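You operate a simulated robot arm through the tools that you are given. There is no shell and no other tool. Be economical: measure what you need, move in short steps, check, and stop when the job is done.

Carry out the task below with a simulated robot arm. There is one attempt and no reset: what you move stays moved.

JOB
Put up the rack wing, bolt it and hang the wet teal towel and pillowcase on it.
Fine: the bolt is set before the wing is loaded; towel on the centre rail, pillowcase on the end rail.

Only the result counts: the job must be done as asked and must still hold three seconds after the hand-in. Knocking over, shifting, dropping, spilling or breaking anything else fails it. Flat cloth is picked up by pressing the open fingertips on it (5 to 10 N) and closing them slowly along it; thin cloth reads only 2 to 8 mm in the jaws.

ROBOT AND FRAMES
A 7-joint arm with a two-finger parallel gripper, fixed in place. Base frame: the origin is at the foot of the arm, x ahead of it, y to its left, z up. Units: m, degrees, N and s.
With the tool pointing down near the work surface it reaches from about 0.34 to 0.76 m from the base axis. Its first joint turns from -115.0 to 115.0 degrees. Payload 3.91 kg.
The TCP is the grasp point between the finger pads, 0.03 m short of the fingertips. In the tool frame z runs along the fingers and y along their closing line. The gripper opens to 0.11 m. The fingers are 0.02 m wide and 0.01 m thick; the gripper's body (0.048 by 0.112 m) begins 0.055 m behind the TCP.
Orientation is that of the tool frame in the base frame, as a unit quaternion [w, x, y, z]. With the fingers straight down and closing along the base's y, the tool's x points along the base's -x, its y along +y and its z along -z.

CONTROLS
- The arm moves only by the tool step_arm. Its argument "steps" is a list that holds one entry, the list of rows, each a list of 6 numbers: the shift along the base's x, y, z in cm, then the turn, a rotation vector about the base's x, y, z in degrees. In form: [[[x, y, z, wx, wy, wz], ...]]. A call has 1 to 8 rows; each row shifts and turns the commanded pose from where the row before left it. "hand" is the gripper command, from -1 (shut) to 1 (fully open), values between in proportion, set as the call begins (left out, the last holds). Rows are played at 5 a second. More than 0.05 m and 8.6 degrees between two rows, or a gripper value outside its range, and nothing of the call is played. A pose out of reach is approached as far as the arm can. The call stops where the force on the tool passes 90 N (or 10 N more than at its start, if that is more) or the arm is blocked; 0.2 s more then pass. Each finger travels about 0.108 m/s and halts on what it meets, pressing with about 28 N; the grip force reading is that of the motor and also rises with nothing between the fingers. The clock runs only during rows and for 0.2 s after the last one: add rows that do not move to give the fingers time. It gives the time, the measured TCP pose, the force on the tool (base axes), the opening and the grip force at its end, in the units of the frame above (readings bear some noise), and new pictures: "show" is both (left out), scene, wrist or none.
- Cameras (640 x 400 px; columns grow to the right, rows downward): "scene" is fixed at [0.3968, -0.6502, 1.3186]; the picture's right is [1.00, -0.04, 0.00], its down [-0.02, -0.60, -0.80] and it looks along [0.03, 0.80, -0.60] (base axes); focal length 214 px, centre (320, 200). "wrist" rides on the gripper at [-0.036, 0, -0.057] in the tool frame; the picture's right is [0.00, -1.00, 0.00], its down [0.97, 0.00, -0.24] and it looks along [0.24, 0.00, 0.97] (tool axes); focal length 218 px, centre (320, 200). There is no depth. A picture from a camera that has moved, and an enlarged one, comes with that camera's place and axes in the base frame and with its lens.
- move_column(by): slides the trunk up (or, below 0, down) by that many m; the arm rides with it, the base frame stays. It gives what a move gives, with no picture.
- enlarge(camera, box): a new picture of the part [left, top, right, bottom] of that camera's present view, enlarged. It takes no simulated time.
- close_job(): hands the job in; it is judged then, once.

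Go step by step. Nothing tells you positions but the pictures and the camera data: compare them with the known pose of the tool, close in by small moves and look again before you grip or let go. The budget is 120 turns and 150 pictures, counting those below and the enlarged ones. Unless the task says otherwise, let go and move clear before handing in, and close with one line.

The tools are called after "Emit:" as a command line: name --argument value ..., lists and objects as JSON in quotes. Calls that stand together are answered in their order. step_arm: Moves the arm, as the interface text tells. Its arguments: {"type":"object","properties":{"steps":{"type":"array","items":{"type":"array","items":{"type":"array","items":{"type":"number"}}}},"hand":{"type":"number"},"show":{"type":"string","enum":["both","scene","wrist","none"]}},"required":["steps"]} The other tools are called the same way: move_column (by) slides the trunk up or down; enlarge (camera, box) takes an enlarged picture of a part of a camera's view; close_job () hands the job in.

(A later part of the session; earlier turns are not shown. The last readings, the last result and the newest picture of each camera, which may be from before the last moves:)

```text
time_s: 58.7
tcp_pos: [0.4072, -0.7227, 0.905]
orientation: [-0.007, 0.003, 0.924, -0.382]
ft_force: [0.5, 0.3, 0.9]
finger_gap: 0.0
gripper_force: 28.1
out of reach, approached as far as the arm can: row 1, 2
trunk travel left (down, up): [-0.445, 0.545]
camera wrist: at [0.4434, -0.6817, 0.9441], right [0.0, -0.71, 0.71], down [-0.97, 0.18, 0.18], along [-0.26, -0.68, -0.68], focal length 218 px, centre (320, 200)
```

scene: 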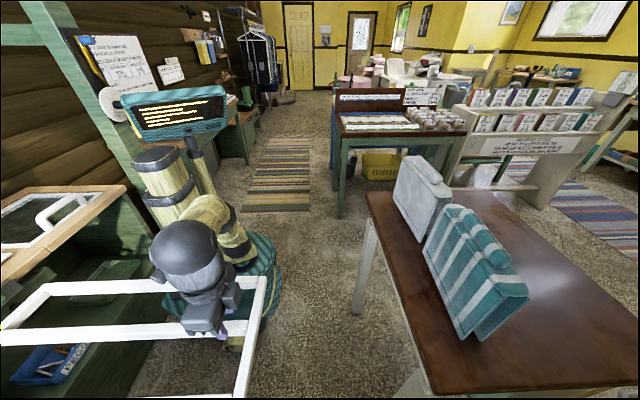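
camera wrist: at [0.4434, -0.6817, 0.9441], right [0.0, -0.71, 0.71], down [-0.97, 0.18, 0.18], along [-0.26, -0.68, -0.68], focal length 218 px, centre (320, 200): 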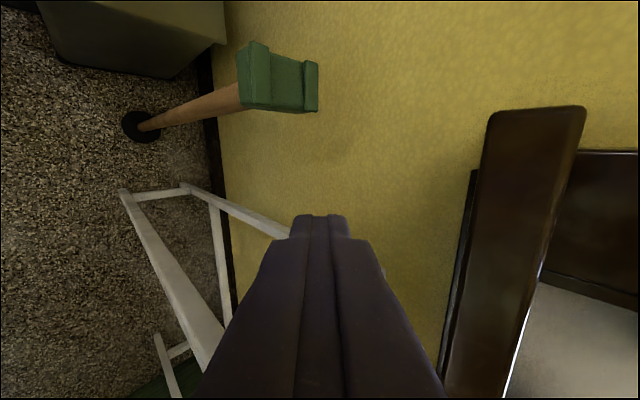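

Emit:
step_arm --steps '[[[0, 0, 0, 0, 0, 7], [0, 0, 0, 0, 0, 7], [0, 0, 0, 0, 0, 6], [-0.5, 0, 0, 0, 0, 0], [-0.5, 0, 0, 0, 0, 0], [0, 0, 0, 0, 0, 0]]]' --show "wrist"

```text
time_s: 60.1
tcp_pos: [0.4071, -0.7405, 0.9103]
orientation: [0.06, -0.157, 0.911, -0.377]
ft_force: [0.2, 0.1, -0.1]
finger_gap: 0.0
gripper_force: 27.9
out of reach, approached as far as the arm can: row 1, 2, 3, 5
trunk travel left (down, up): [-0.445, 0.545]
camera wrist: at [0.4275, -0.6893, 0.9498], right [0.24, -0.67, 0.71], down [-0.97, -0.16, 0.18], along [-0.01, -0.73, -0.68], focal length 218 px, centre (320, 200)
```

wrist: 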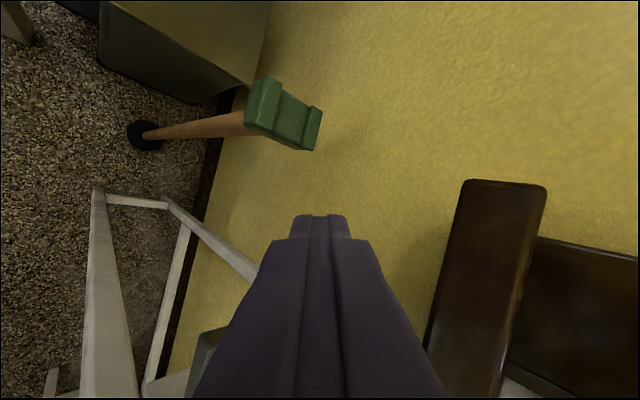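

Emit:
step_arm --steps '[[[0, 2, 1, 0, 0, 0], [0, 2, 1, 0, 0, 0], [0, 0, 0, 0, 0, 0]]]' --show "scene"

```text
time_s: 60.9
tcp_pos: [0.4191, -0.7241, 0.9379]
orientation: [0.06, -0.158, 0.91, -0.378]
ft_force: [-0.6, -0.6, -0.2]
finger_gap: 0.0
gripper_force: 28.3
out of reach, approached as far as the arm can: row 1, 2
trunk travel left (down, up): [-0.445, 0.545]
```

scene: 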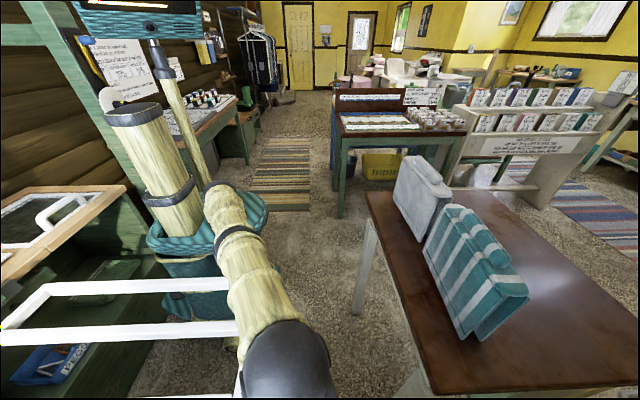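

Emit:
step_arm --steps '[[[-1, 2, 2, 8, 0, -3], [-1, 2, 2, 8, 0, -3], [-1, 2, 2, 8, 0, -3], [-1, 2, 2, 8, 0, -3], [-1, 2, 1, 8, 0, -3], [0, 2, 0, 4, 0, -3], [0, 2, 0, 0, 0, -2], [0, 2, 0, 0, 0, 0]]]' --show "scene"

```text
time_s: 62.7
tcp_pos: [0.3466, -0.5072, 1.008]
orientation: [0.06, 0.036, 0.997, -0.017]
ft_force: [-0.1, 0.1, -0.3]
finger_gap: 0.0001
gripper_force: 28.1
out of reach, approached as far as the arm can: row 1, 2, 3, 4, 5
trunk travel left (down, up): [-0.445, 0.545]
```

scene: 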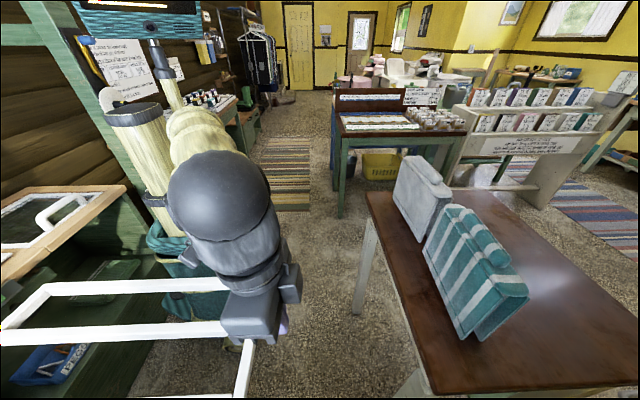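

Emit:
step_arm --steps '[[[0.5, -2, -1, -5, 1.5, 0], [0.5, -2, -1, -5, 1.5, 0], [0.5, -2, -1, -5, 1.5, 0], [0.5, -2, -1, -5, 1.5, 0], [0, 0, 0, 0, 0, 0]]]' --show "none"

```text
time_s: 63.9
tcp_pos: [0.3697, -0.5895, 0.9669]
orientation: [0.012, 0.023, 0.981, -0.192]
ft_force: [-0.3, 0.0, 0.7]
finger_gap: 0.0002
gripper_force: 28.2
trunk travel left (down, up): [-0.445, 0.545]
```

Emit:
step_arm --steps '[[[0.3, -2, -1, -4, 0, 0], [0.3, -2, -1, -4, 0, 0], [0.3, -2, -1, -4, 0, 0], [0.3, -2, -1, -4, 0, 0], [0, 0, 0, 0, 0, 0]]]' --show "wrist"

```text
time_s: 65.1
tcp_pos: [0.3805, -0.6693, 0.9271]
orientation: [0.016, 0.021, 0.945, -0.326]
ft_force: [-0.9, -0.7, -0.9]
finger_gap: 0.0
gripper_force: 28.4
trunk travel left (down, up): [-0.445, 0.545]
camera wrist: at [0.4151, -0.6323, 0.9733], right [-0.05, -0.79, 0.62], down [-0.97, 0.18, 0.15], along [-0.22, -0.59, -0.77], focal length 218 px, centre (320, 200)
```

wrist: 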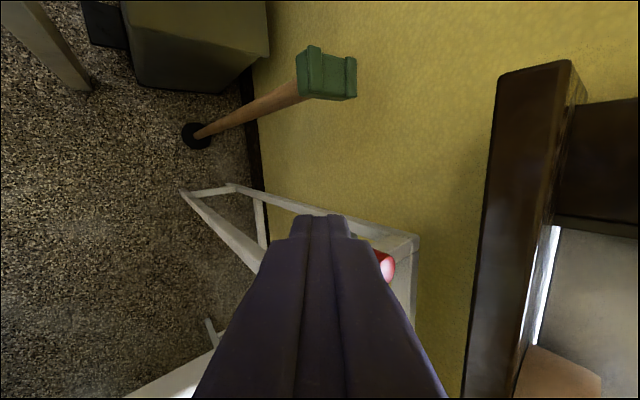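

Emit:
step_arm --steps '[[[0, -2, -1, 0, 0, 0], [0, -2, -1, 0, 0, 0], [0, -2, -1, 0, 0, 0], [0, -1.7, -1, 0, 0, 0], [0, 0, 0, 0, 0, 0]]]' --show "wrist"

```text
time_s: 66.3
tcp_pos: [0.3726, -0.7308, 0.8832]
orientation: [0.017, 0.022, 0.945, -0.327]
ft_force: [0.6, 0.0, 0.1]
finger_gap: 0.0
gripper_force: 28.0
out of reach, approached as far as the arm can: row 3, 4
trunk travel left (down, up): [-0.445, 0.545]
camera wrist: at [0.4071, -0.6962, 0.9303], right [-0.05, -0.79, 0.62], down [-0.97, 0.18, 0.15], along [-0.22, -0.59, -0.77], focal length 218 px, centre (320, 200)
```

wrist: 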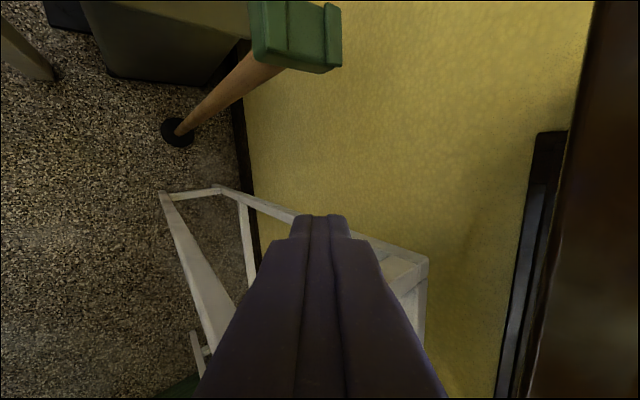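

Emit:
step_arm --steps '[[[0, 2, 1.5, 0, 0, 0], [0, 2, 1, 0, 0, 0], [0, 2, 1, 0, 0, 0], [0, 0, 0, 0, 0, 0]]]' --show "none"

```text
time_s: 67.3
tcp_pos: [0.3715, -0.6696, 0.9186]
orientation: [0.017, 0.022, 0.945, -0.327]
ft_force: [-0.3, -0.7, 0.1]
finger_gap: 0.0
gripper_force: 27.9
trunk travel left (down, up): [-0.445, 0.545]
```

Emit:
step_arm --steps '[[[0.1, 0, 0, -5, 0, 0], [0.1, 0, 0, -5, 0, 0], [0.1, 0, 0, -5, 0, 0], [0.1, 0, 0, -5, 0, 0], [0, -1.5, -0.5, 0, 0, 0], [0, -1.5, -0.5, 0, 0, 0], [0, -1.5, -0.5, 0, 0, 0], [0, 0, 0, 0, 0, 0]]]' --show "wrist"

```text
time_s: 69.1
tcp_pos: [0.3753, -0.7164, 0.9036]
orientation: [0.019, 0.018, 0.874, -0.486]
ft_force: [0.8, 0.3, 0.0]
finger_gap: 0.0
gripper_force: 27.4
trunk travel left (down, up): [-0.445, 0.545]
camera wrist: at [0.4109, -0.6675, 0.9356], right [-0.05, -0.53, 0.85], down [-0.97, 0.22, 0.08], along [-0.22, -0.82, -0.53], focal length 218 px, centre (320, 200)
```

wrist: 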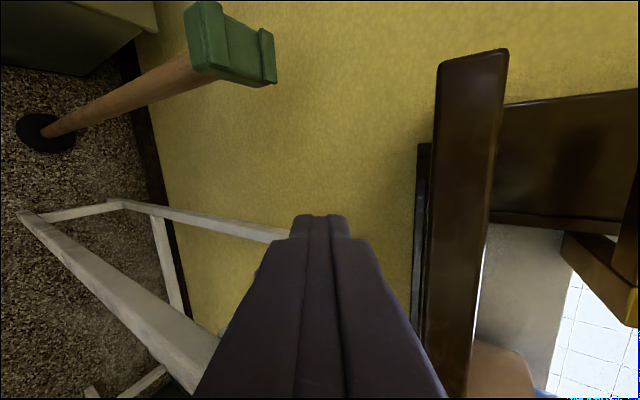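

Emit:
step_arm --steps '[[[0, -1.3, -1.0, 0, 0, 0], [0, -1.2, -0.9, 0, 0, 0], [-0.5, 0, 0, 0, 0, 0], [-0.5, 0, 0, 0, 0, 0], [0, 0, 0, 0, 0, 0]]]' --show "wrist"

```text
time_s: 70.3
tcp_pos: [0.3664, -0.741, 0.8857]
orientation: [0.02, 0.02, 0.874, -0.486]
ft_force: [0.3, 0.0, -0.8]
finger_gap: 0.0002
gripper_force: 27.4
trunk travel left (down, up): [-0.445, 0.545]
camera wrist: at [0.4012, -0.692, 0.9165], right [-0.05, -0.53, 0.85], down [-0.97, 0.22, 0.08], along [-0.22, -0.82, -0.52], focal length 218 px, centre (320, 200)
```

wrist: 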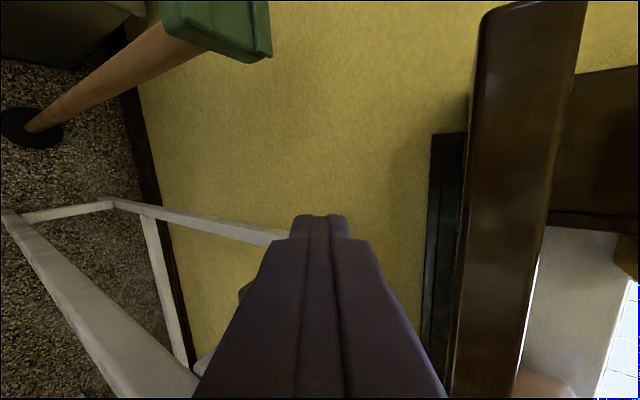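

Within reach now, with the finger beside the knob. Push in -x in small steps and watch the force.

Emit:
step_arm --steps '[[[-0.5, 0, 0, 0, 0, 0], [-0.5, 0, 0, 0, 0, 0], [-0.5, 0, 0, 0, 0, 0], [-0.5, 0, 0, 0, 0, 0], [0, 0, 0, 0, 0, 0]]]' --show "none"

```text
time_s: 71.5
tcp_pos: [0.3484, -0.7403, 0.8852]
orientation: [0.02, 0.019, 0.874, -0.486]
ft_force: [3.2, 0.6, -0.7]
finger_gap: 0.0
gripper_force: 28.0
trunk travel left (down, up): [-0.445, 0.545]
```

Emit:
step_arm --steps '[[[-0.5, 0, 0, 0, 0, 0], [-0.5, 0, 0, 0, 0, 0], [-0.5, 0, 0, 0, 0, 0], [0, 0, 0, 0, 0, 0]]]' --show "none"

```text
time_s: 72.5
tcp_pos: [0.3313, -0.7391, 0.8847]
orientation: [0.019, 0.02, 0.874, -0.485]
ft_force: [1.4, -0.1, -0.2]
finger_gap: 0.0001
gripper_force: 28.3
trunk travel left (down, up): [-0.445, 0.545]
```

Emit:
step_arm --steps '[[[-0.4, 0, 0, 0, 0, 0], [-0.4, 0, 0, 0, 0, 0], [-0.4, 0, 0, 0, 0, 0], [0, 0, 0, 0, 0, 0]]]' --show "wrist"

```text
time_s: 73.5
tcp_pos: [0.3198, -0.7404, 0.8852]
orientation: [0.02, 0.019, 0.874, -0.486]
ft_force: [0.8, 0.7, -0.5]
finger_gap: 0.0
gripper_force: 28.0
trunk travel left (down, up): [-0.445, 0.545]
camera wrist: at [0.3541, -0.6916, 0.9167], right [-0.05, -0.53, 0.85], down [-0.97, 0.22, 0.08], along [-0.22, -0.82, -0.52], focal length 218 px, centre (320, 200)
```

wrist: 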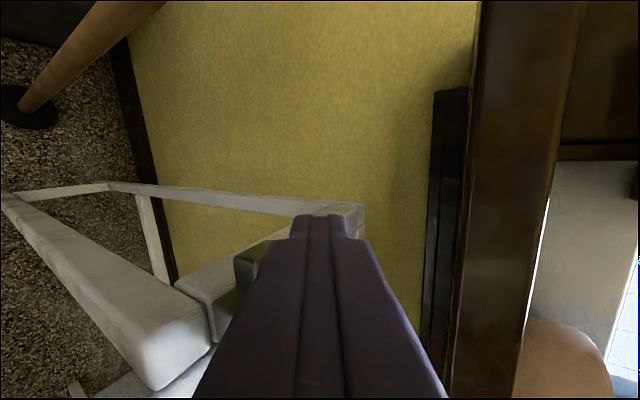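

Emit:
enlarge --camera "wrist" --box '[160, 200, 320, 400]'

```text
2.00 times, centred on (240, 300) of wrist
camera zoom: at [0.3541, -0.6916, 0.9167], right [-0.05, -0.53, 0.85], down [-0.97, 0.22, 0.08], along [-0.22, -0.82, -0.52], focal length 436 px, centre (480, 0)
```

zoom: 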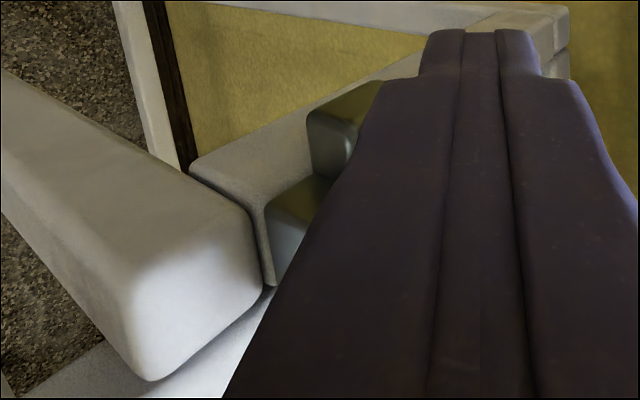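

Emit:
step_arm --steps '[[[-0.4, 0, 0, 0, 0, 0], [-0.4, 0, 0, 0, 0, 0], [-0.4, 0, 0, 0, 0, 0], [-0.3, 0, 0, 0, 0, 0], [0, 0, 0, 0, 0, 0]]]' --show "wrist"

```text
time_s: 74.7
tcp_pos: [0.3107, -0.7412, 0.8843]
orientation: [0.022, 0.016, 0.873, -0.487]
ft_force: [22.1, -3.9, 3.4]
finger_gap: 0.0002
gripper_force: 27.1
trunk travel left (down, up): [-0.445, 0.545]
camera wrist: at [0.3447, -0.691, 0.9163], right [-0.05, -0.53, 0.85], down [-0.97, 0.21, 0.07], along [-0.22, -0.82, -0.52], focal length 218 px, centre (320, 200)
```

wrist: 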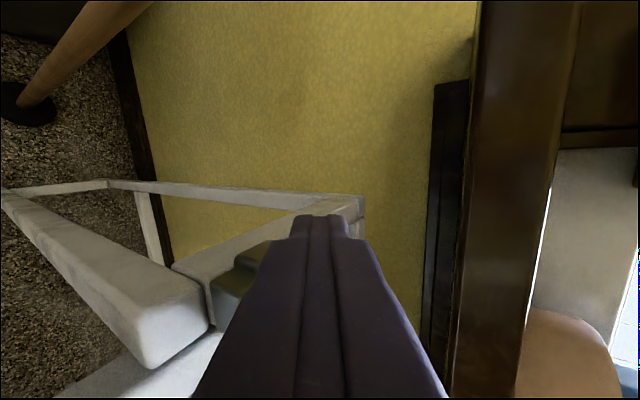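

The push met a firm stop after about 4 cm of travel. I back off and look at the bolt.

Emit:
step_arm --steps '[[[2, 0, 0, 0, 0, 0], [2, 1, 1, 0, 0, 0], [1, 3, 3, 0, 0, 0], [0, 3, 3.5, 5, 0, 0], [0, 3, 3.5, 6, 0, 0], [-2, 3, 3, 6, 0, 0], [-3, 3, 2, 6, 0, 0], [0, 0, 0, 0, 0, 0]]]' --show "wrist"

Emit:
enlarge --camera "wrist" --box '[320, 120, 560, 270]'

```text
time_s: 76.5
tcp_pos: [0.3038, -0.5818, 1.043]
orientation: [0.015, 0.022, 0.953, -0.301]
ft_force: [0.0, 0.4, 0.2]
finger_gap: 0.0001
gripper_force: 28.1
trunk travel left (down, up): [-0.445, 0.545]
camera wrist: at [0.3381, -0.5493, 1.0907], right [-0.05, -0.82, 0.57], down [-0.97, 0.17, 0.15], along [-0.22, -0.55, -0.8], focal length 218 px, centre (320, 200)
```

wrist: 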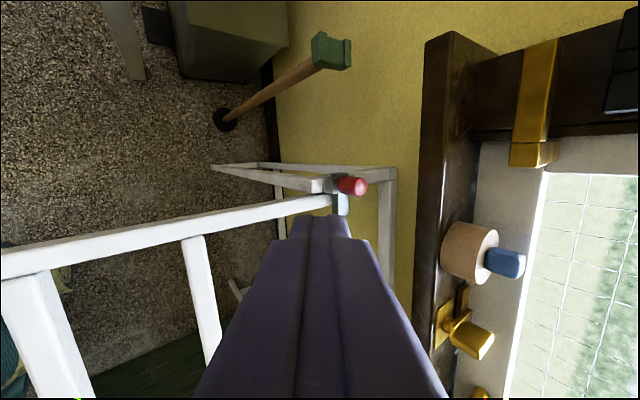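

```text
2.67 times, centred on (440, 195) of wrist
camera zoom: at [0.3381, -0.5493, 1.0907], right [-0.05, -0.82, 0.57], down [-0.97, 0.17, 0.15], along [-0.22, -0.55, -0.8], focal length 582 px, centre (0, 213)
```

zoom: 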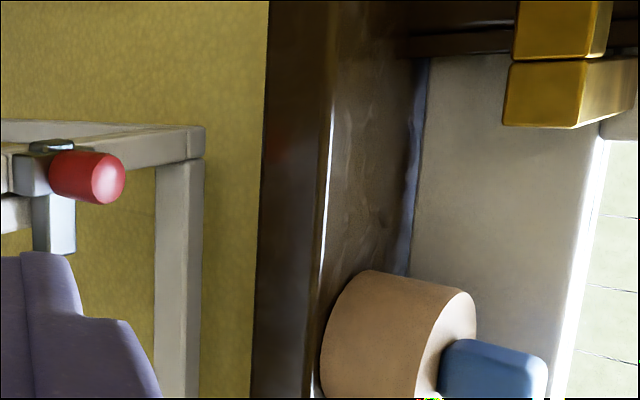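

Emit:
enlarge --camera "wrist" --box '[290, 150, 410, 225]'

```text
5.33 times, centred on (350, 188) of wrist
camera zoom: at [0.3381, -0.5493, 1.0907], right [-0.05, -0.82, 0.57], down [-0.97, 0.17, 0.15], along [-0.22, -0.55, -0.8], focal length 1164 px, centre (160, 267)
```

zoom: 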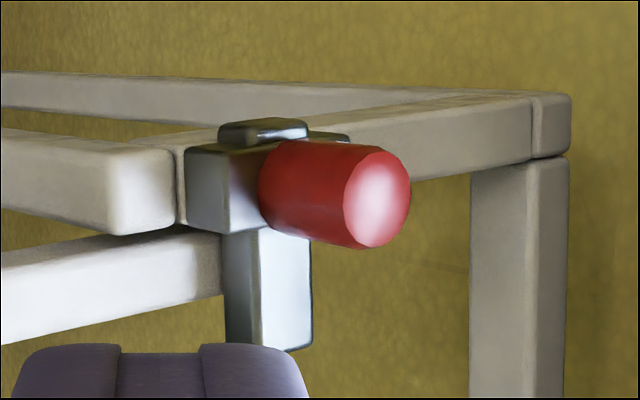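

The bolt bar now passes through the housing over the wing stub: bolt set. Next I go look at the cloths on the table.

Emit:
move_column --by 0.3

Emit:
step_arm --steps '[[[2, 3, -1, 5, 0, 0], [2, 3, -1, 5, 0, 0], [2, 3, -1, 5, 0, 0], [2, 3, -1, 5, 0, 0], [2, 3, -1, 5, 0, 0], [2, 3, -1, 5, 0, 0], [2, 3, -1, 5, 0, 0], [0, 0, 0, 0, 0, 0]]]' --hand -0.2 --show "both"

```text
time_s: 79.5
tcp_pos: [0.3044, -0.5825, 1.3424]
orientation: [0.016, 0.023, 0.953, -0.302]
ft_force: [0.1, -0.8, -0.2]
finger_gap: 0.0
gripper_force: 28.1
trunk travel left (down, up): [-0.745, 0.245]
```

```text
time_s: 81.3
tcp_pos: [0.4432, -0.371, 1.2724]
orientation: [0.008, 0.025, 1.0, 0.0]
ft_force: [-0.4, 0.1, -0.1]
finger_gap: 0.0441
gripper_force: 0.1
trunk travel left (down, up): [-0.745, 0.245]
camera wrist: at [0.4773, -0.372, 1.33], right [-0.05, -1.0, 0.0], down [-0.97, 0.05, 0.22], along [-0.22, 0.01, -0.97], focal length 218 px, centre (320, 200)
```

scene: 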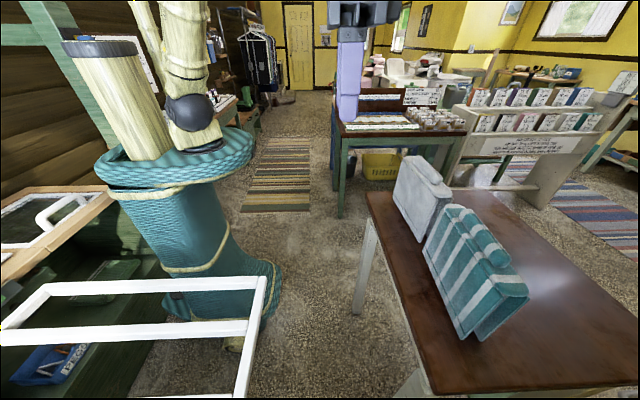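
wrist: 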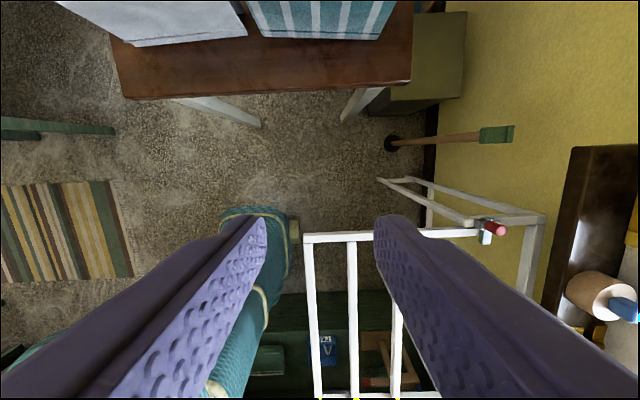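

Emit:
step_arm --steps '[[[0, 1, 0, 0, -7, 0], [0, 1, 0, 0, -7, 0], [0, 1, 0, 0, -7, 0], [0, 1, 0, 0, -7, 0], [0, 0, 0, 0, -7, 0], [0, 0, 0, 0, -7, 0], [0, 0, 0, 0, 0, 0]]]' --show "wrist"

```text
time_s: 82.9
tcp_pos: [0.4446, -0.3339, 1.2723]
orientation: [0.366, 0.024, 0.93, 0.008]
ft_force: [0.4, -0.8, 0.1]
finger_gap: 0.0442
gripper_force: 0.0
trunk travel left (down, up): [-0.745, 0.245]
camera wrist: at [0.4314, -0.3332, 1.3386], right [-0.04, -1.0, -0.03], down [-0.87, 0.05, -0.49], along [0.49, 0.01, -0.87], focal length 218 px, centre (320, 200)
```

wrist: 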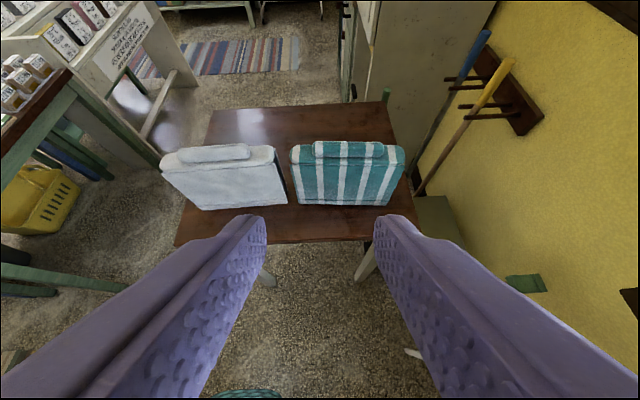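

Emit:
enlarge --camera "wrist" --box '[150, 100, 420, 260]'

```text
2.37 times, centred on (285, 180) of wrist
camera zoom: at [0.4314, -0.3332, 1.3386], right [-0.04, -1.0, -0.03], down [-0.87, 0.05, -0.49], along [0.49, 0.01, -0.87], focal length 517 px, centre (403, 247)
```

zoom: 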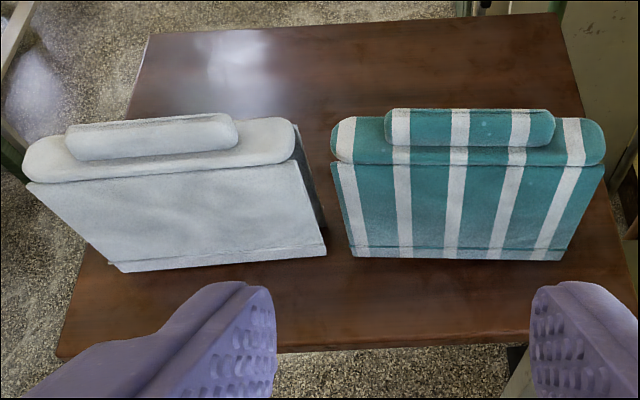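

The towel is a standing fold along y with a grab ridge at about (0.716,-0.388,1.025); the pillowcase ridge is at about (0.72,-0.126,1.02). I raise the trunk and approach the towel with the tool tilted about 27° outward.

Emit:
move_column --by 0.08

Emit:
step_arm --steps '[[[3, -0.8, -3, 0, 3, 0], [3, -0.8, -3, 0, 3, 0], [3, -0.8, -3, 0, 3, 0], [3, -0.8, -3, 0, 3, 0], [3, -0.8, -2, 0, 2, 0], [3, -0.7, -2, 0, 2, 0], [2, -0.7, -1, 0, 0, 0], [0, 0, 0, 0, 0, 0]]]' --hand 0.3 --show "wrist"

```text
time_s: 84.1
tcp_pos: [0.4444, -0.3322, 1.3522]
orientation: [0.366, 0.024, 0.93, 0.008]
ft_force: [0.5, 0.5, 0.7]
finger_gap: 0.0438
gripper_force: 0.2
trunk travel left (down, up): [-0.825, 0.165]
```

```text
time_s: 85.9
tcp_pos: [0.6444, -0.3855, 1.1822]
orientation: [0.233, 0.025, 0.972, 0.004]
ft_force: [-0.8, 0.7, 0.1]
finger_gap: 0.0712
gripper_force: 0.0
trunk travel left (down, up): [-0.825, 0.165]
camera wrist: at [0.651, -0.3861, 1.2491], right [-0.05, -1.0, -0.02], down [-0.97, 0.05, -0.23], along [0.23, 0.01, -0.97], focal length 218 px, centre (320, 200)
```

wrist: 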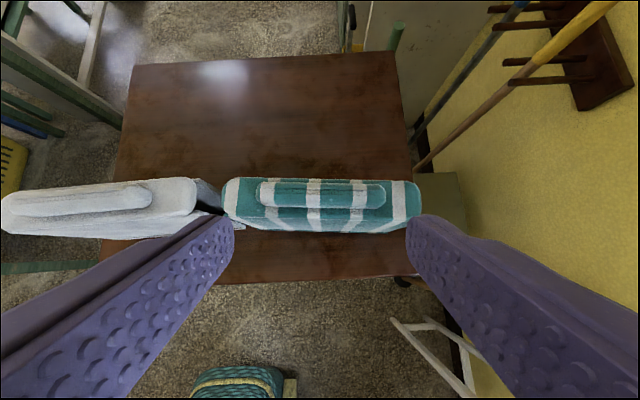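

The fingers close along y here, but the ridge also runs along y, so I roll the tool 90° about its axis.

Emit:
step_arm --steps '[[[0, 0, 0, -3.6, 0, 7.1], [0, 0, 0, -3.6, 0, 7.1], [0, 0, 0, -3.6, 0, 7.1], [0, 0, 0, -3.6, 0, 7.1], [0, 0, 0, -3.6, 0, 7.1], [0, 0, 0, -3.6, 0, 7.1], [0, 0, 0, 0, 0, 0]]]' --show "none"

Emit:
step_arm --steps '[[[0, 0, 0, -3.6, 0, 7.1], [0, 0, 0, -3.6, 0, 7.1], [0, 0, 0, -3.6, 0, 7.1], [0, 0, 0, -3.6, 0, 7.1], [0, 0, 0, -3.6, 0, 7.1], [0, 0, 0, 0, 0, 0]]]' --show "wrist"

```text
time_s: 87.5
tcp_pos: [0.6453, -0.3867, 1.1819]
orientation: [0.216, -0.371, 0.899, -0.09]
ft_force: [0.2, 0.6, 0.6]
finger_gap: 0.0719
gripper_force: 0.0
trunk travel left (down, up): [-0.825, 0.165]
```

```text
time_s: 88.9
tcp_pos: [0.6433, -0.3876, 1.1821]
orientation: [0.174, -0.655, 0.719, -0.156]
ft_force: [0.0, 0.1, -1.0]
finger_gap: 0.0717
gripper_force: 0.1
trunk travel left (down, up): [-0.825, 0.165]
camera wrist: at [0.6205, -0.35, 1.2346], right [0.89, -0.09, 0.45], down [-0.19, -0.97, 0.17], along [0.42, -0.24, -0.88], focal length 218 px, centre (320, 200)
```

wrist: 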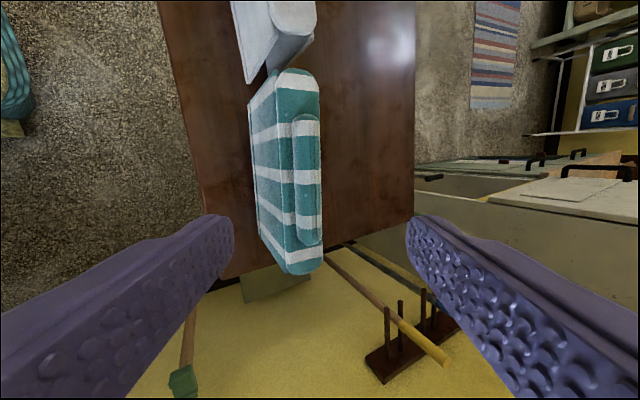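

Emit:
step_arm --steps '[[[1.0, 0.3, -3, 0, 0, 0], [0.9, 0.2, -2.5, 0, 0, 0], [0.9, 0, -1.8, 0, 0, 0], [0.9, 0, -1.8, 0, 0, 0], [0, 0, 0, 0, 0, 0]]]' --show "both"

```text
time_s: 90.1
tcp_pos: [0.6808, -0.3808, 1.092]
orientation: [0.172, -0.655, 0.719, -0.157]
ft_force: [1.6, 0.5, 0.7]
finger_gap: 0.0716
gripper_force: 0.1
trunk travel left (down, up): [-0.825, 0.165]
camera wrist: at [0.657, -0.3445, 1.1431], right [0.89, -0.09, 0.45], down [-0.19, -0.97, 0.17], along [0.42, -0.24, -0.88], focal length 218 px, centre (320, 200)
```

scene: 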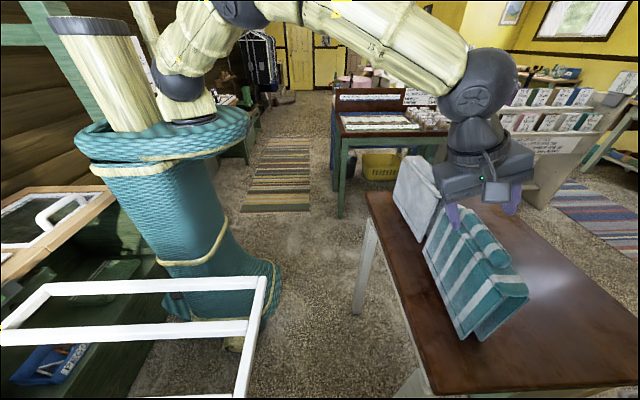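
wrist: 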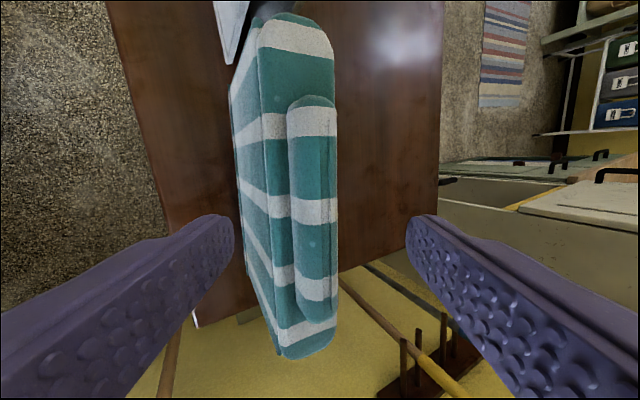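

Emit:
step_arm --steps '[[[0.9, 0, -1.8, 0, 0, 0], [0.9, 0, -1.8, 0, 0, 0], [0.9, 0, -1.8, 0, 0, 0], [0, 0, 0, 0, 0, 0]]]' --show "wrist"

```text
time_s: 91.1
tcp_pos: [0.7092, -0.3811, 1.0362]
orientation: [0.173, -0.654, 0.719, -0.157]
ft_force: [-0.7, 1.4, -0.3]
finger_gap: 0.0719
gripper_force: 0.1
trunk travel left (down, up): [-0.825, 0.165]
camera wrist: at [0.6852, -0.3451, 1.0884], right [0.89, -0.09, 0.45], down [-0.19, -0.97, 0.17], along [0.42, -0.24, -0.88], focal length 218 px, centre (320, 200)
```

wrist: 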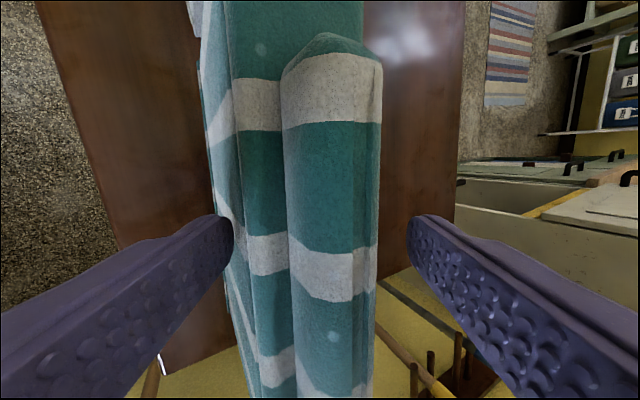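

Emit:
step_arm --steps '[[[0.3, 0, -0.3, 0, 0, 0], [0, 0, 0, 0, 0, 0]]]' --hand -0.3 --show "none"

Emit:
step_arm --steps '[[[0, 0, 0, 0, 0, 0], [0, 0, 0, 0, 0, 0], [0, 0, 0, 0, 0, 0]]]' --hand -1 --show "wrist"

```text
time_s: 91.7
tcp_pos: [0.7103, -0.3821, 1.0365]
orientation: [0.174, -0.654, 0.719, -0.158]
ft_force: [-6.6, -0.6, 10.5]
finger_gap: 0.0568
gripper_force: 28.4
trunk travel left (down, up): [-0.825, 0.165]
```

```text
time_s: 92.5
tcp_pos: [0.7087, -0.3806, 1.0358]
orientation: [0.173, -0.654, 0.719, -0.158]
ft_force: [-8.1, -3.1, 13.7]
finger_gap: 0.0567
gripper_force: 28.1
trunk travel left (down, up): [-0.825, 0.165]
camera wrist: at [0.6863, -0.3454, 1.0881], right [0.89, -0.09, 0.46], down [-0.19, -0.97, 0.17], along [0.42, -0.24, -0.87], focal length 218 px, centre (320, 200)
```

wrist: 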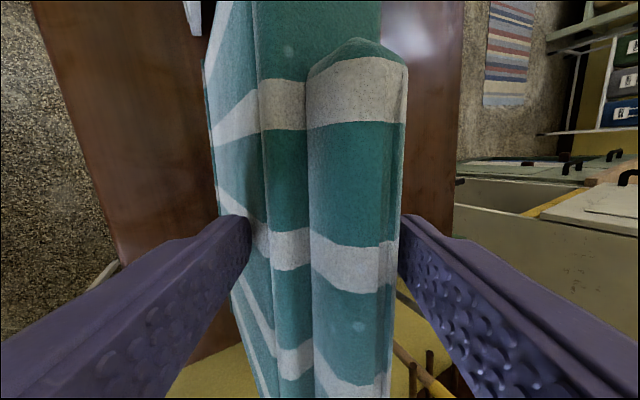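

Emit:
step_arm --steps '[[[0, 0, 0, 0, 0, 0], [-0.5, 0, 1.2, 0, 0, 0], [-0.3, 0, 0.8, 0, 0, 0], [0, 0, 0, 0, 0, 0]]]' --hand 0.2 --show "both"

Emit:
enlarge --camera "scene" --box '[380, 140, 560, 350]'

```text
time_s: 93.5
tcp_pos: [0.7028, -0.3815, 1.0553]
orientation: [0.173, -0.654, 0.719, -0.157]
ft_force: [-1.1, 0.9, -0.3]
finger_gap: 0.0665
gripper_force: 0.1
trunk travel left (down, up): [-0.825, 0.165]
camera wrist: at [0.6807, -0.3449, 1.1067], right [0.89, -0.09, 0.45], down [-0.19, -0.97, 0.17], along [0.42, -0.24, -0.88], focal length 218 px, centre (320, 200)
```

scene: 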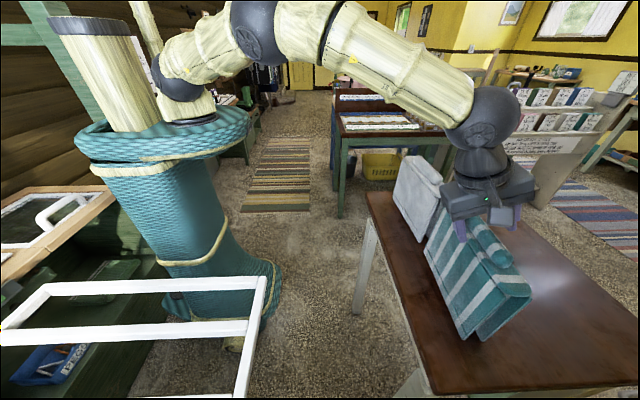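
wrist: 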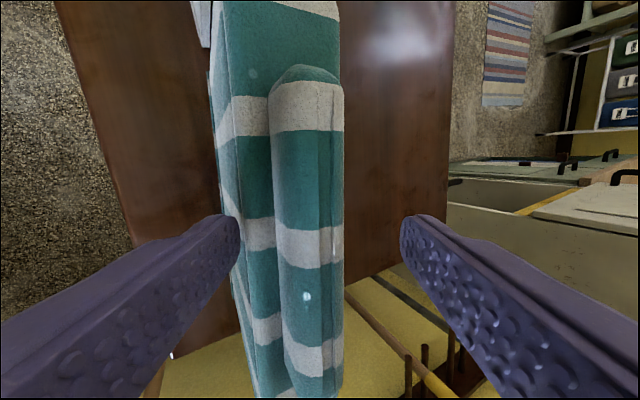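

```text
1.90 times, centred on (470, 245) of scene
camera zoom: at [0.3968, -0.6502, 1.3186], right [1.0, -0.04, 0.0], down [-0.02, -0.6, -0.8], along [0.03, 0.8, -0.6], focal length 408 px, centre (34, 114)
```

zoom: 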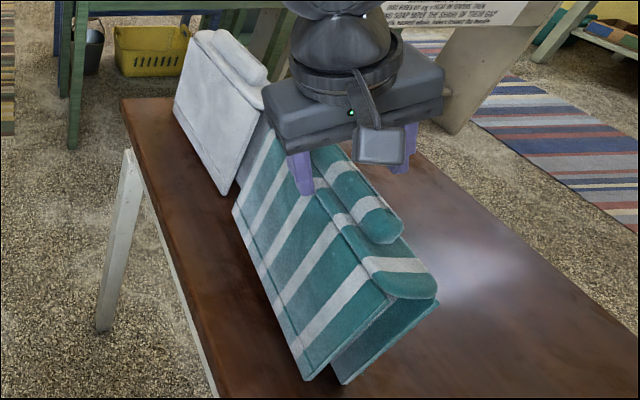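

Emit:
step_arm --steps '[[[0.0, 0, -0.6, 0, 0, 0], [0, 0, 0, 0, 0, 0]]]' --hand -0.2 --show "none"

Emit:
step_arm --steps '[[[0, 0, 0, 0, 0, 0], [0, 0, 0, 0, 0, 0], [0, 0, 0, 0, 0, 0]]]' --hand -1 --show "both"

```text
time_s: 94.1
tcp_pos: [0.7031, -0.3813, 1.0528]
orientation: [0.174, -0.655, 0.718, -0.161]
ft_force: [-1.7, 0.3, 18.2]
finger_gap: 0.0463
gripper_force: 28.0
trunk travel left (down, up): [-0.825, 0.165]
```

```text
time_s: 94.9
tcp_pos: [0.7027, -0.3809, 1.0517]
orientation: [0.174, -0.654, 0.719, -0.16]
ft_force: [-2.6, -2.3, 27.0]
finger_gap: 0.0465
gripper_force: 27.9
trunk travel left (down, up): [-0.825, 0.165]
camera wrist: at [0.6782, -0.3445, 1.1041], right [0.88, -0.09, 0.46], down [-0.19, -0.97, 0.17], along [0.43, -0.24, -0.87], focal length 218 px, centre (320, 200)
```

scene: 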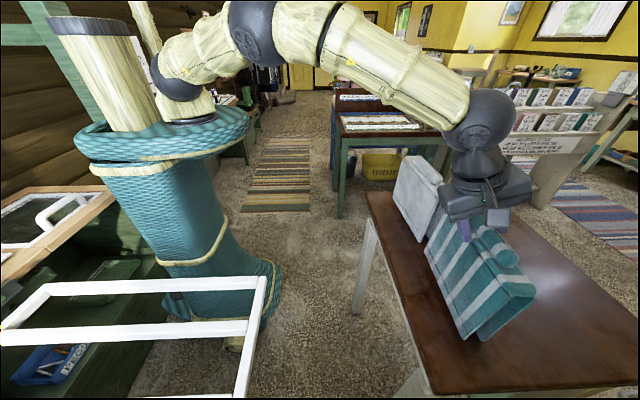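
wrist: 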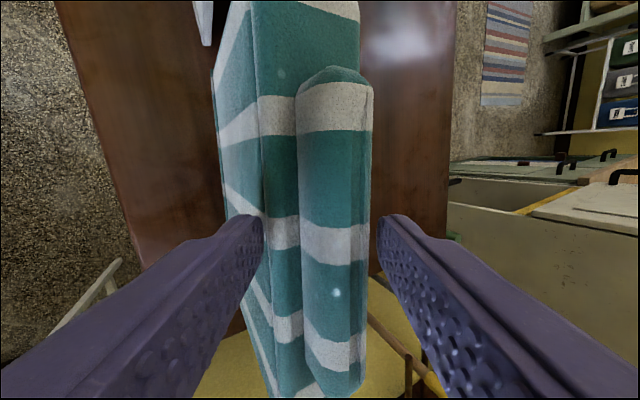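

Tilt makes the near finger land on the shoulder of the fold rather than the ridge. I open, back up and straighten the tool as far as reach allows.

Emit:
step_arm --steps '[[[0, 0, 0, 0, 0, 0], [-0.5, 0, 1.5, 0, 0, 0], [0, 0, 2, 0, 5, 0], [0, 0, 0, 0, 5, 0], [0, 0, 0, 0, 4, 0], [0, 0, 0, 0, 0, 0]]]' --hand 0.2 --show "none"

Emit:
step_arm --steps '[[[0, 0, 0, 0, 4, 0], [0, 0, 0, 0, 4, 0], [0, 0, 0, 0, 4, 0], [0, 0, 0, 0, 0, 0]]]' --show "wrist"

```text
time_s: 96.3
tcp_pos: [0.6967, -0.3802, 1.0839]
orientation: [0.087, -0.669, 0.734, -0.079]
ft_force: [-0.5, 0.1, 0.6]
finger_gap: 0.0658
gripper_force: 0.1
trunk travel left (down, up): [-0.825, 0.165]
```

```text
time_s: 97.3
tcp_pos: [0.6632, -0.363, 1.0801]
orientation: [0.007, -0.673, 0.74, -0.006]
ft_force: [0.4, -0.7, 0.3]
finger_gap: 0.0662
gripper_force: 0.1
out of reach, approached as far as the arm can: row 1, 2, 3
trunk travel left (down, up): [-0.825, 0.165]
camera wrist: at [0.6648, -0.3249, 1.1369], right [1.0, -0.09, 0.02], down [-0.1, -0.97, 0.24], along [-0.01, -0.24, -0.97], focal length 218 px, centre (320, 200)
```

wrist: 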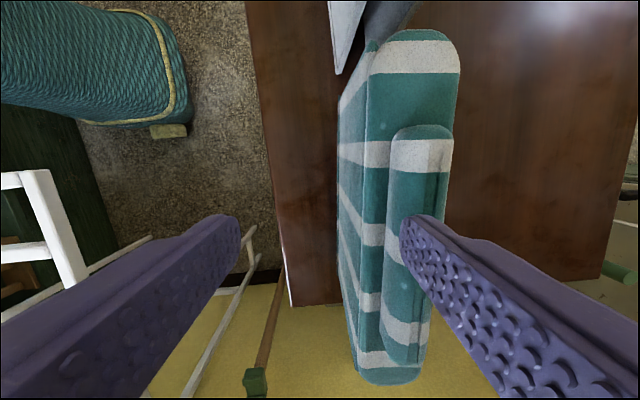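

Emit:
step_arm --steps '[[[0, 0, 3, 0, 0, 0], [0, 0.5, 1, -7.5, 0, 0], [0, 0.5, 0, -7.5, 0, 0], [0, 0, 0, -7.5, 0, 0], [0, 0, 0, -7.5, 0, 0], [1.5, -1, 0, 0, -3, 0], [1.5, -1, 0, 0, -3, 0], [0, 0, 0, 0, 0, 0]]]' --show "wrist"

```text
time_s: 99.1
tcp_pos: [0.6911, -0.3714, 1.1197]
orientation: [-0.13, -0.64, 0.721, -0.231]
ft_force: [0.3, 0.3, -0.1]
finger_gap: 0.066
gripper_force: 0.0
trunk travel left (down, up): [-0.825, 0.165]
camera wrist: at [0.691, -0.3115, 1.1516], right [0.98, -0.07, 0.17], down [-0.17, -0.72, 0.68], along [0.07, -0.69, -0.72], focal length 218 px, centre (320, 200)
```

wrist: 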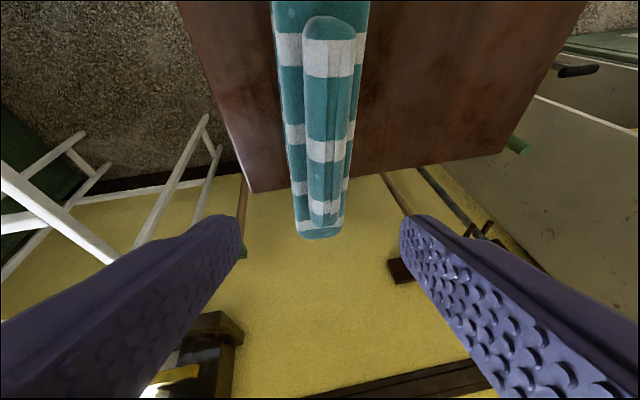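

Emit:
step_arm --steps '[[[1.2, 2, 0, 0, 0, 0], [0, 1.4, -1.5, 0, 0, 0], [0.2, -0.85, -1.5, 0, 0, 0], [0.3, -1, -1.7, 0, 0, 0], [0, 0, 0, 0, 0, 0]]]' --show "wrist"

```text
time_s: 100.3
tcp_pos: [0.7084, -0.3566, 1.0743]
orientation: [-0.13, -0.64, 0.721, -0.232]
ft_force: [-0.6, 0.3, 0.4]
finger_gap: 0.0659
gripper_force: 0.0
trunk travel left (down, up): [-0.825, 0.165]
camera wrist: at [0.7078, -0.2952, 1.1048], right [0.98, -0.07, 0.17], down [-0.17, -0.72, 0.68], along [0.07, -0.69, -0.72], focal length 218 px, centre (320, 200)
```

wrist: 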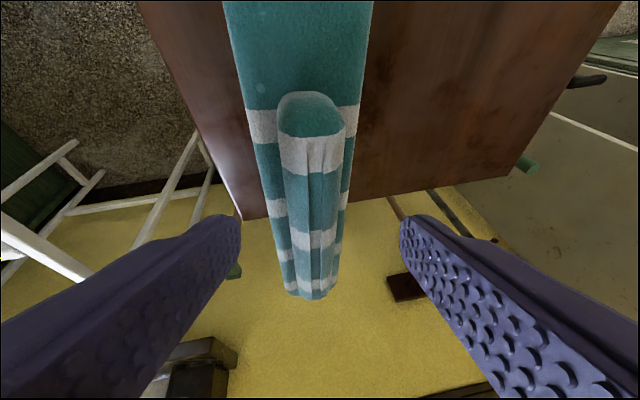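

Emit:
step_arm --steps '[[[0, -0.9, -1.6, 0, 0, 0], [0, -0.9, -1.5, 0, 0, 0], [0, 0, 0, 0, 0, 0]]]' --show "wrist"

```text
time_s: 101.1
tcp_pos: [0.7101, -0.3738, 1.042]
orientation: [-0.13, -0.641, 0.72, -0.231]
ft_force: [-0.2, -1.1, -0.7]
finger_gap: 0.0662
gripper_force: 0.0
trunk travel left (down, up): [-0.825, 0.165]
camera wrist: at [0.7081, -0.3138, 1.0734], right [0.98, -0.07, 0.17], down [-0.17, -0.72, 0.68], along [0.07, -0.69, -0.72], focal length 218 px, centre (320, 200)
```

wrist: 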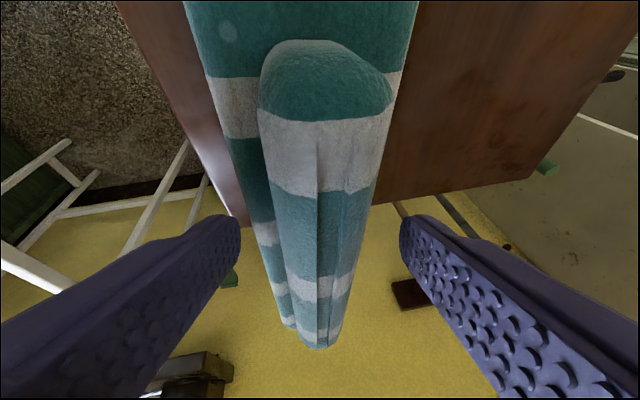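

Emit:
step_arm --steps '[[[0, 0, 0, 0, 0, 0], [0, 0, 0, 0, 0, 0], [0, 0, 0, 0, 0, 0]]]' --hand -1 --show "wrist"

```text
time_s: 101.9
tcp_pos: [0.7077, -0.3742, 1.0427]
orientation: [-0.13, -0.641, 0.72, -0.231]
ft_force: [0.1, -0.5, 0.0]
finger_gap: 0.0473
gripper_force: 28.4
trunk travel left (down, up): [-0.825, 0.165]
camera wrist: at [0.708, -0.314, 1.0733], right [0.98, -0.07, 0.17], down [-0.17, -0.72, 0.68], along [0.07, -0.69, -0.72], focal length 218 px, centre (320, 200)
```

wrist: 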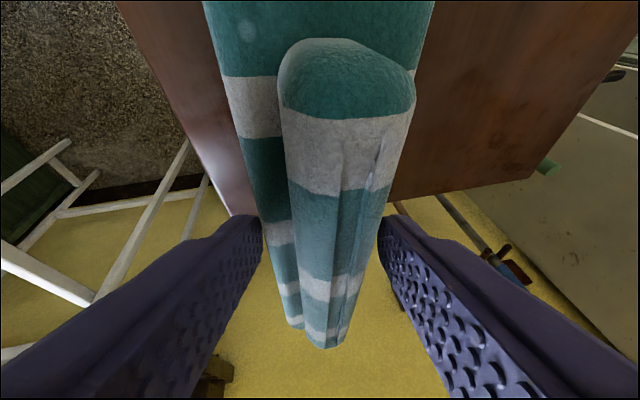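

Emit:
step_arm --steps '[[[0, 0, 1, 0, 0, 0], [0, 0, 1, 0, 0, 0], [0, 0, 1, 0, 0, 0], [0, 0, 1, 0, 0, 0], [0, 0, 0, 0, 0, 0]]]' --show "both"

```text
time_s: 103.1
tcp_pos: [0.7103, -0.3738, 1.0825]
orientation: [-0.13, -0.641, 0.721, -0.23]
ft_force: [-0.4, 0.2, -4.3]
finger_gap: 0.047
gripper_force: 28.0
trunk travel left (down, up): [-0.825, 0.165]
camera wrist: at [0.7094, -0.3136, 1.1137], right [0.98, -0.07, 0.17], down [-0.17, -0.72, 0.68], along [0.07, -0.69, -0.72], focal length 218 px, centre (320, 200)
```

scene: 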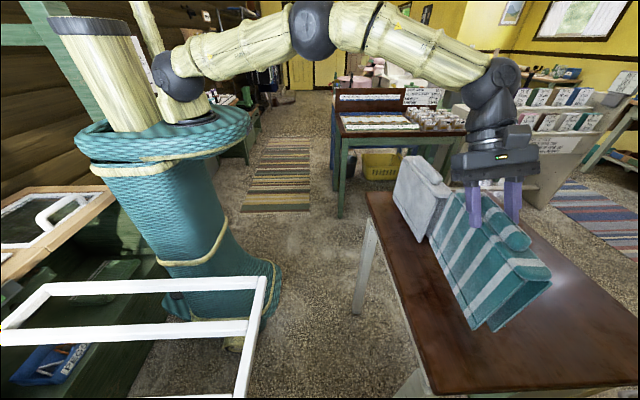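
wrist: 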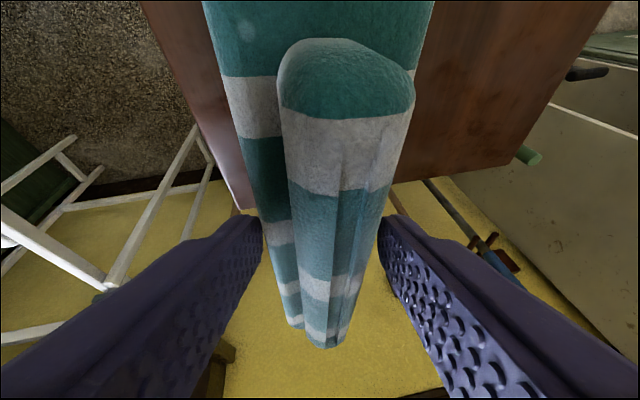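

The towel is gripped and lifts (about 4 N). I carry it inward at height, then turn it 86° so its fold lies along x.

Emit:
step_arm --steps '[[[-2, 0, 3, 0, 0, 0], [-3, 0, 2, 0, 0, 0], [-4, 0, 1, 0, 0, 0], [-4, 0, 1, 0, 0, 0], [-4, 0, 1, 0, 0, 0], [-4, 0, 0, 0, 0, 0], [-4, 0, 0, 0, 0, 0], [0, 0, 0, 0, 0, 0]]]' --show "none"

Emit:
step_arm --steps '[[[-2, 0, 0, 0, 0, -8], [-2, 0, 0, 0, 0, -8], [-2, 0, 0, 0, 0, -8], [-2, 0, 0, 0, 0, -8], [-2, 0, 0, 0, 0, -8], [0, 0, 0, 0, 0, 0]]]' --show "both"

```text
time_s: 104.9
tcp_pos: [0.462, -0.3727, 1.163]
orientation: [-0.13, -0.641, 0.72, -0.231]
ft_force: [0.1, 0.7, -5.1]
finger_gap: 0.0472
gripper_force: 27.6
trunk travel left (down, up): [-0.825, 0.165]
```

```text
time_s: 106.3
tcp_pos: [0.36, -0.3726, 1.1633]
orientation: [-0.2, -0.355, 0.897, -0.172]
ft_force: [0.1, 0.9, -5.4]
finger_gap: 0.0473
gripper_force: 28.3
trunk travel left (down, up): [-0.825, 0.165]
camera wrist: at [0.3976, -0.326, 1.1941], right [0.71, -0.69, 0.17], down [-0.59, -0.44, 0.68], along [-0.39, -0.57, -0.72], focal length 218 px, centre (320, 200)
```

scene: 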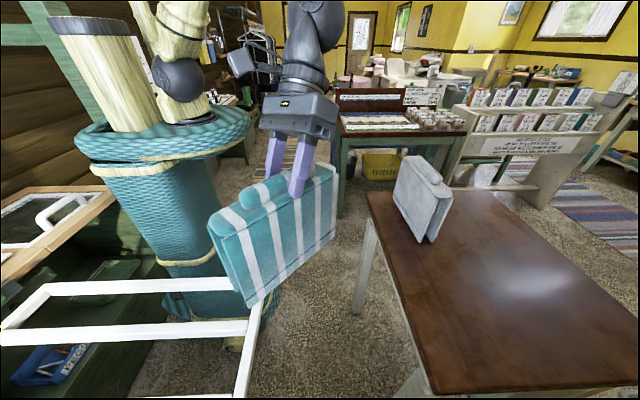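
wrist: 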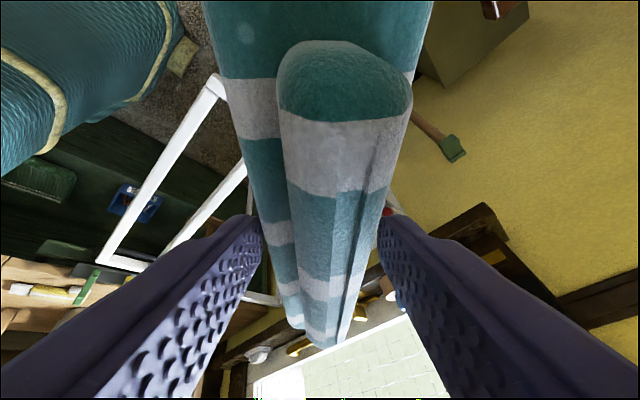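

Emit:
step_arm --steps '[[[-4, -1.1, 0, 0, 0, -7.7], [-4, -1.1, 0, 0, 0, -7.7], [-4, -1.1, 0, 0, 0, -7.7], [-4, -1.1, 0, 0, 0, -7.7], [-4, -1.1, 0, 0, 0, -7.7], [-3, -1.1, 0, 0, 0, -7.5], [0, 0, 0, 0, 0, 0]]]' --show "both"

```text
time_s: 107.9
tcp_pos: [0.1293, -0.4391, 1.1622]
orientation: [-0.252, 0.024, 0.964, -0.079]
ft_force: [-0.4, 0.0, -5.6]
finger_gap: 0.0469
gripper_force: 28.2
trunk travel left (down, up): [-0.825, 0.165]
camera wrist: at [0.1882, -0.4333, 1.1929], right [0.0, -0.99, 0.17], down [-0.73, 0.12, 0.68], along [-0.69, -0.12, -0.72], focal length 218 px, centre (320, 200)
```

scene: 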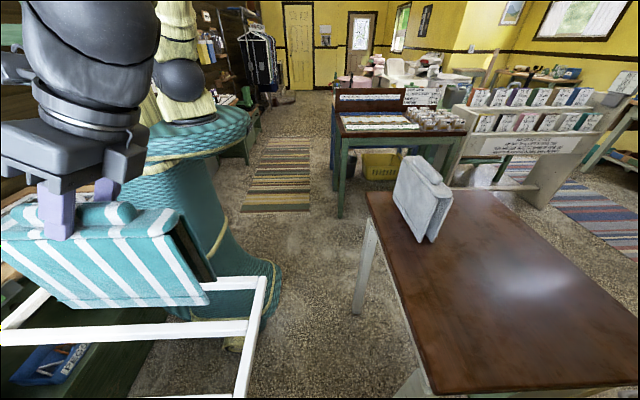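
wrist: 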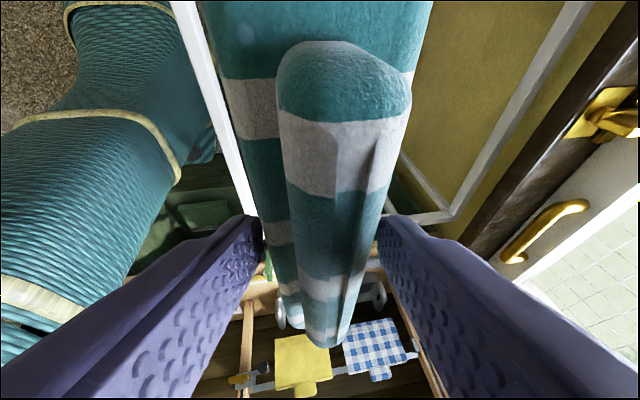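

Emit:
enlarge --camera "scene" --box '[0, 180, 280, 400]'

```text
1.82 times, centred on (140, 290) of scene
camera zoom: at [0.3968, -0.6502, 1.3186], right [1.0, -0.04, 0.0], down [-0.02, -0.6, -0.8], along [0.03, 0.8, -0.6], focal length 390 px, centre (647, 36)
```

zoom: 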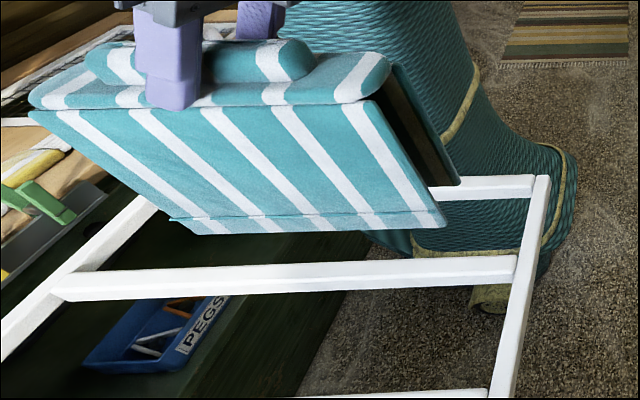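

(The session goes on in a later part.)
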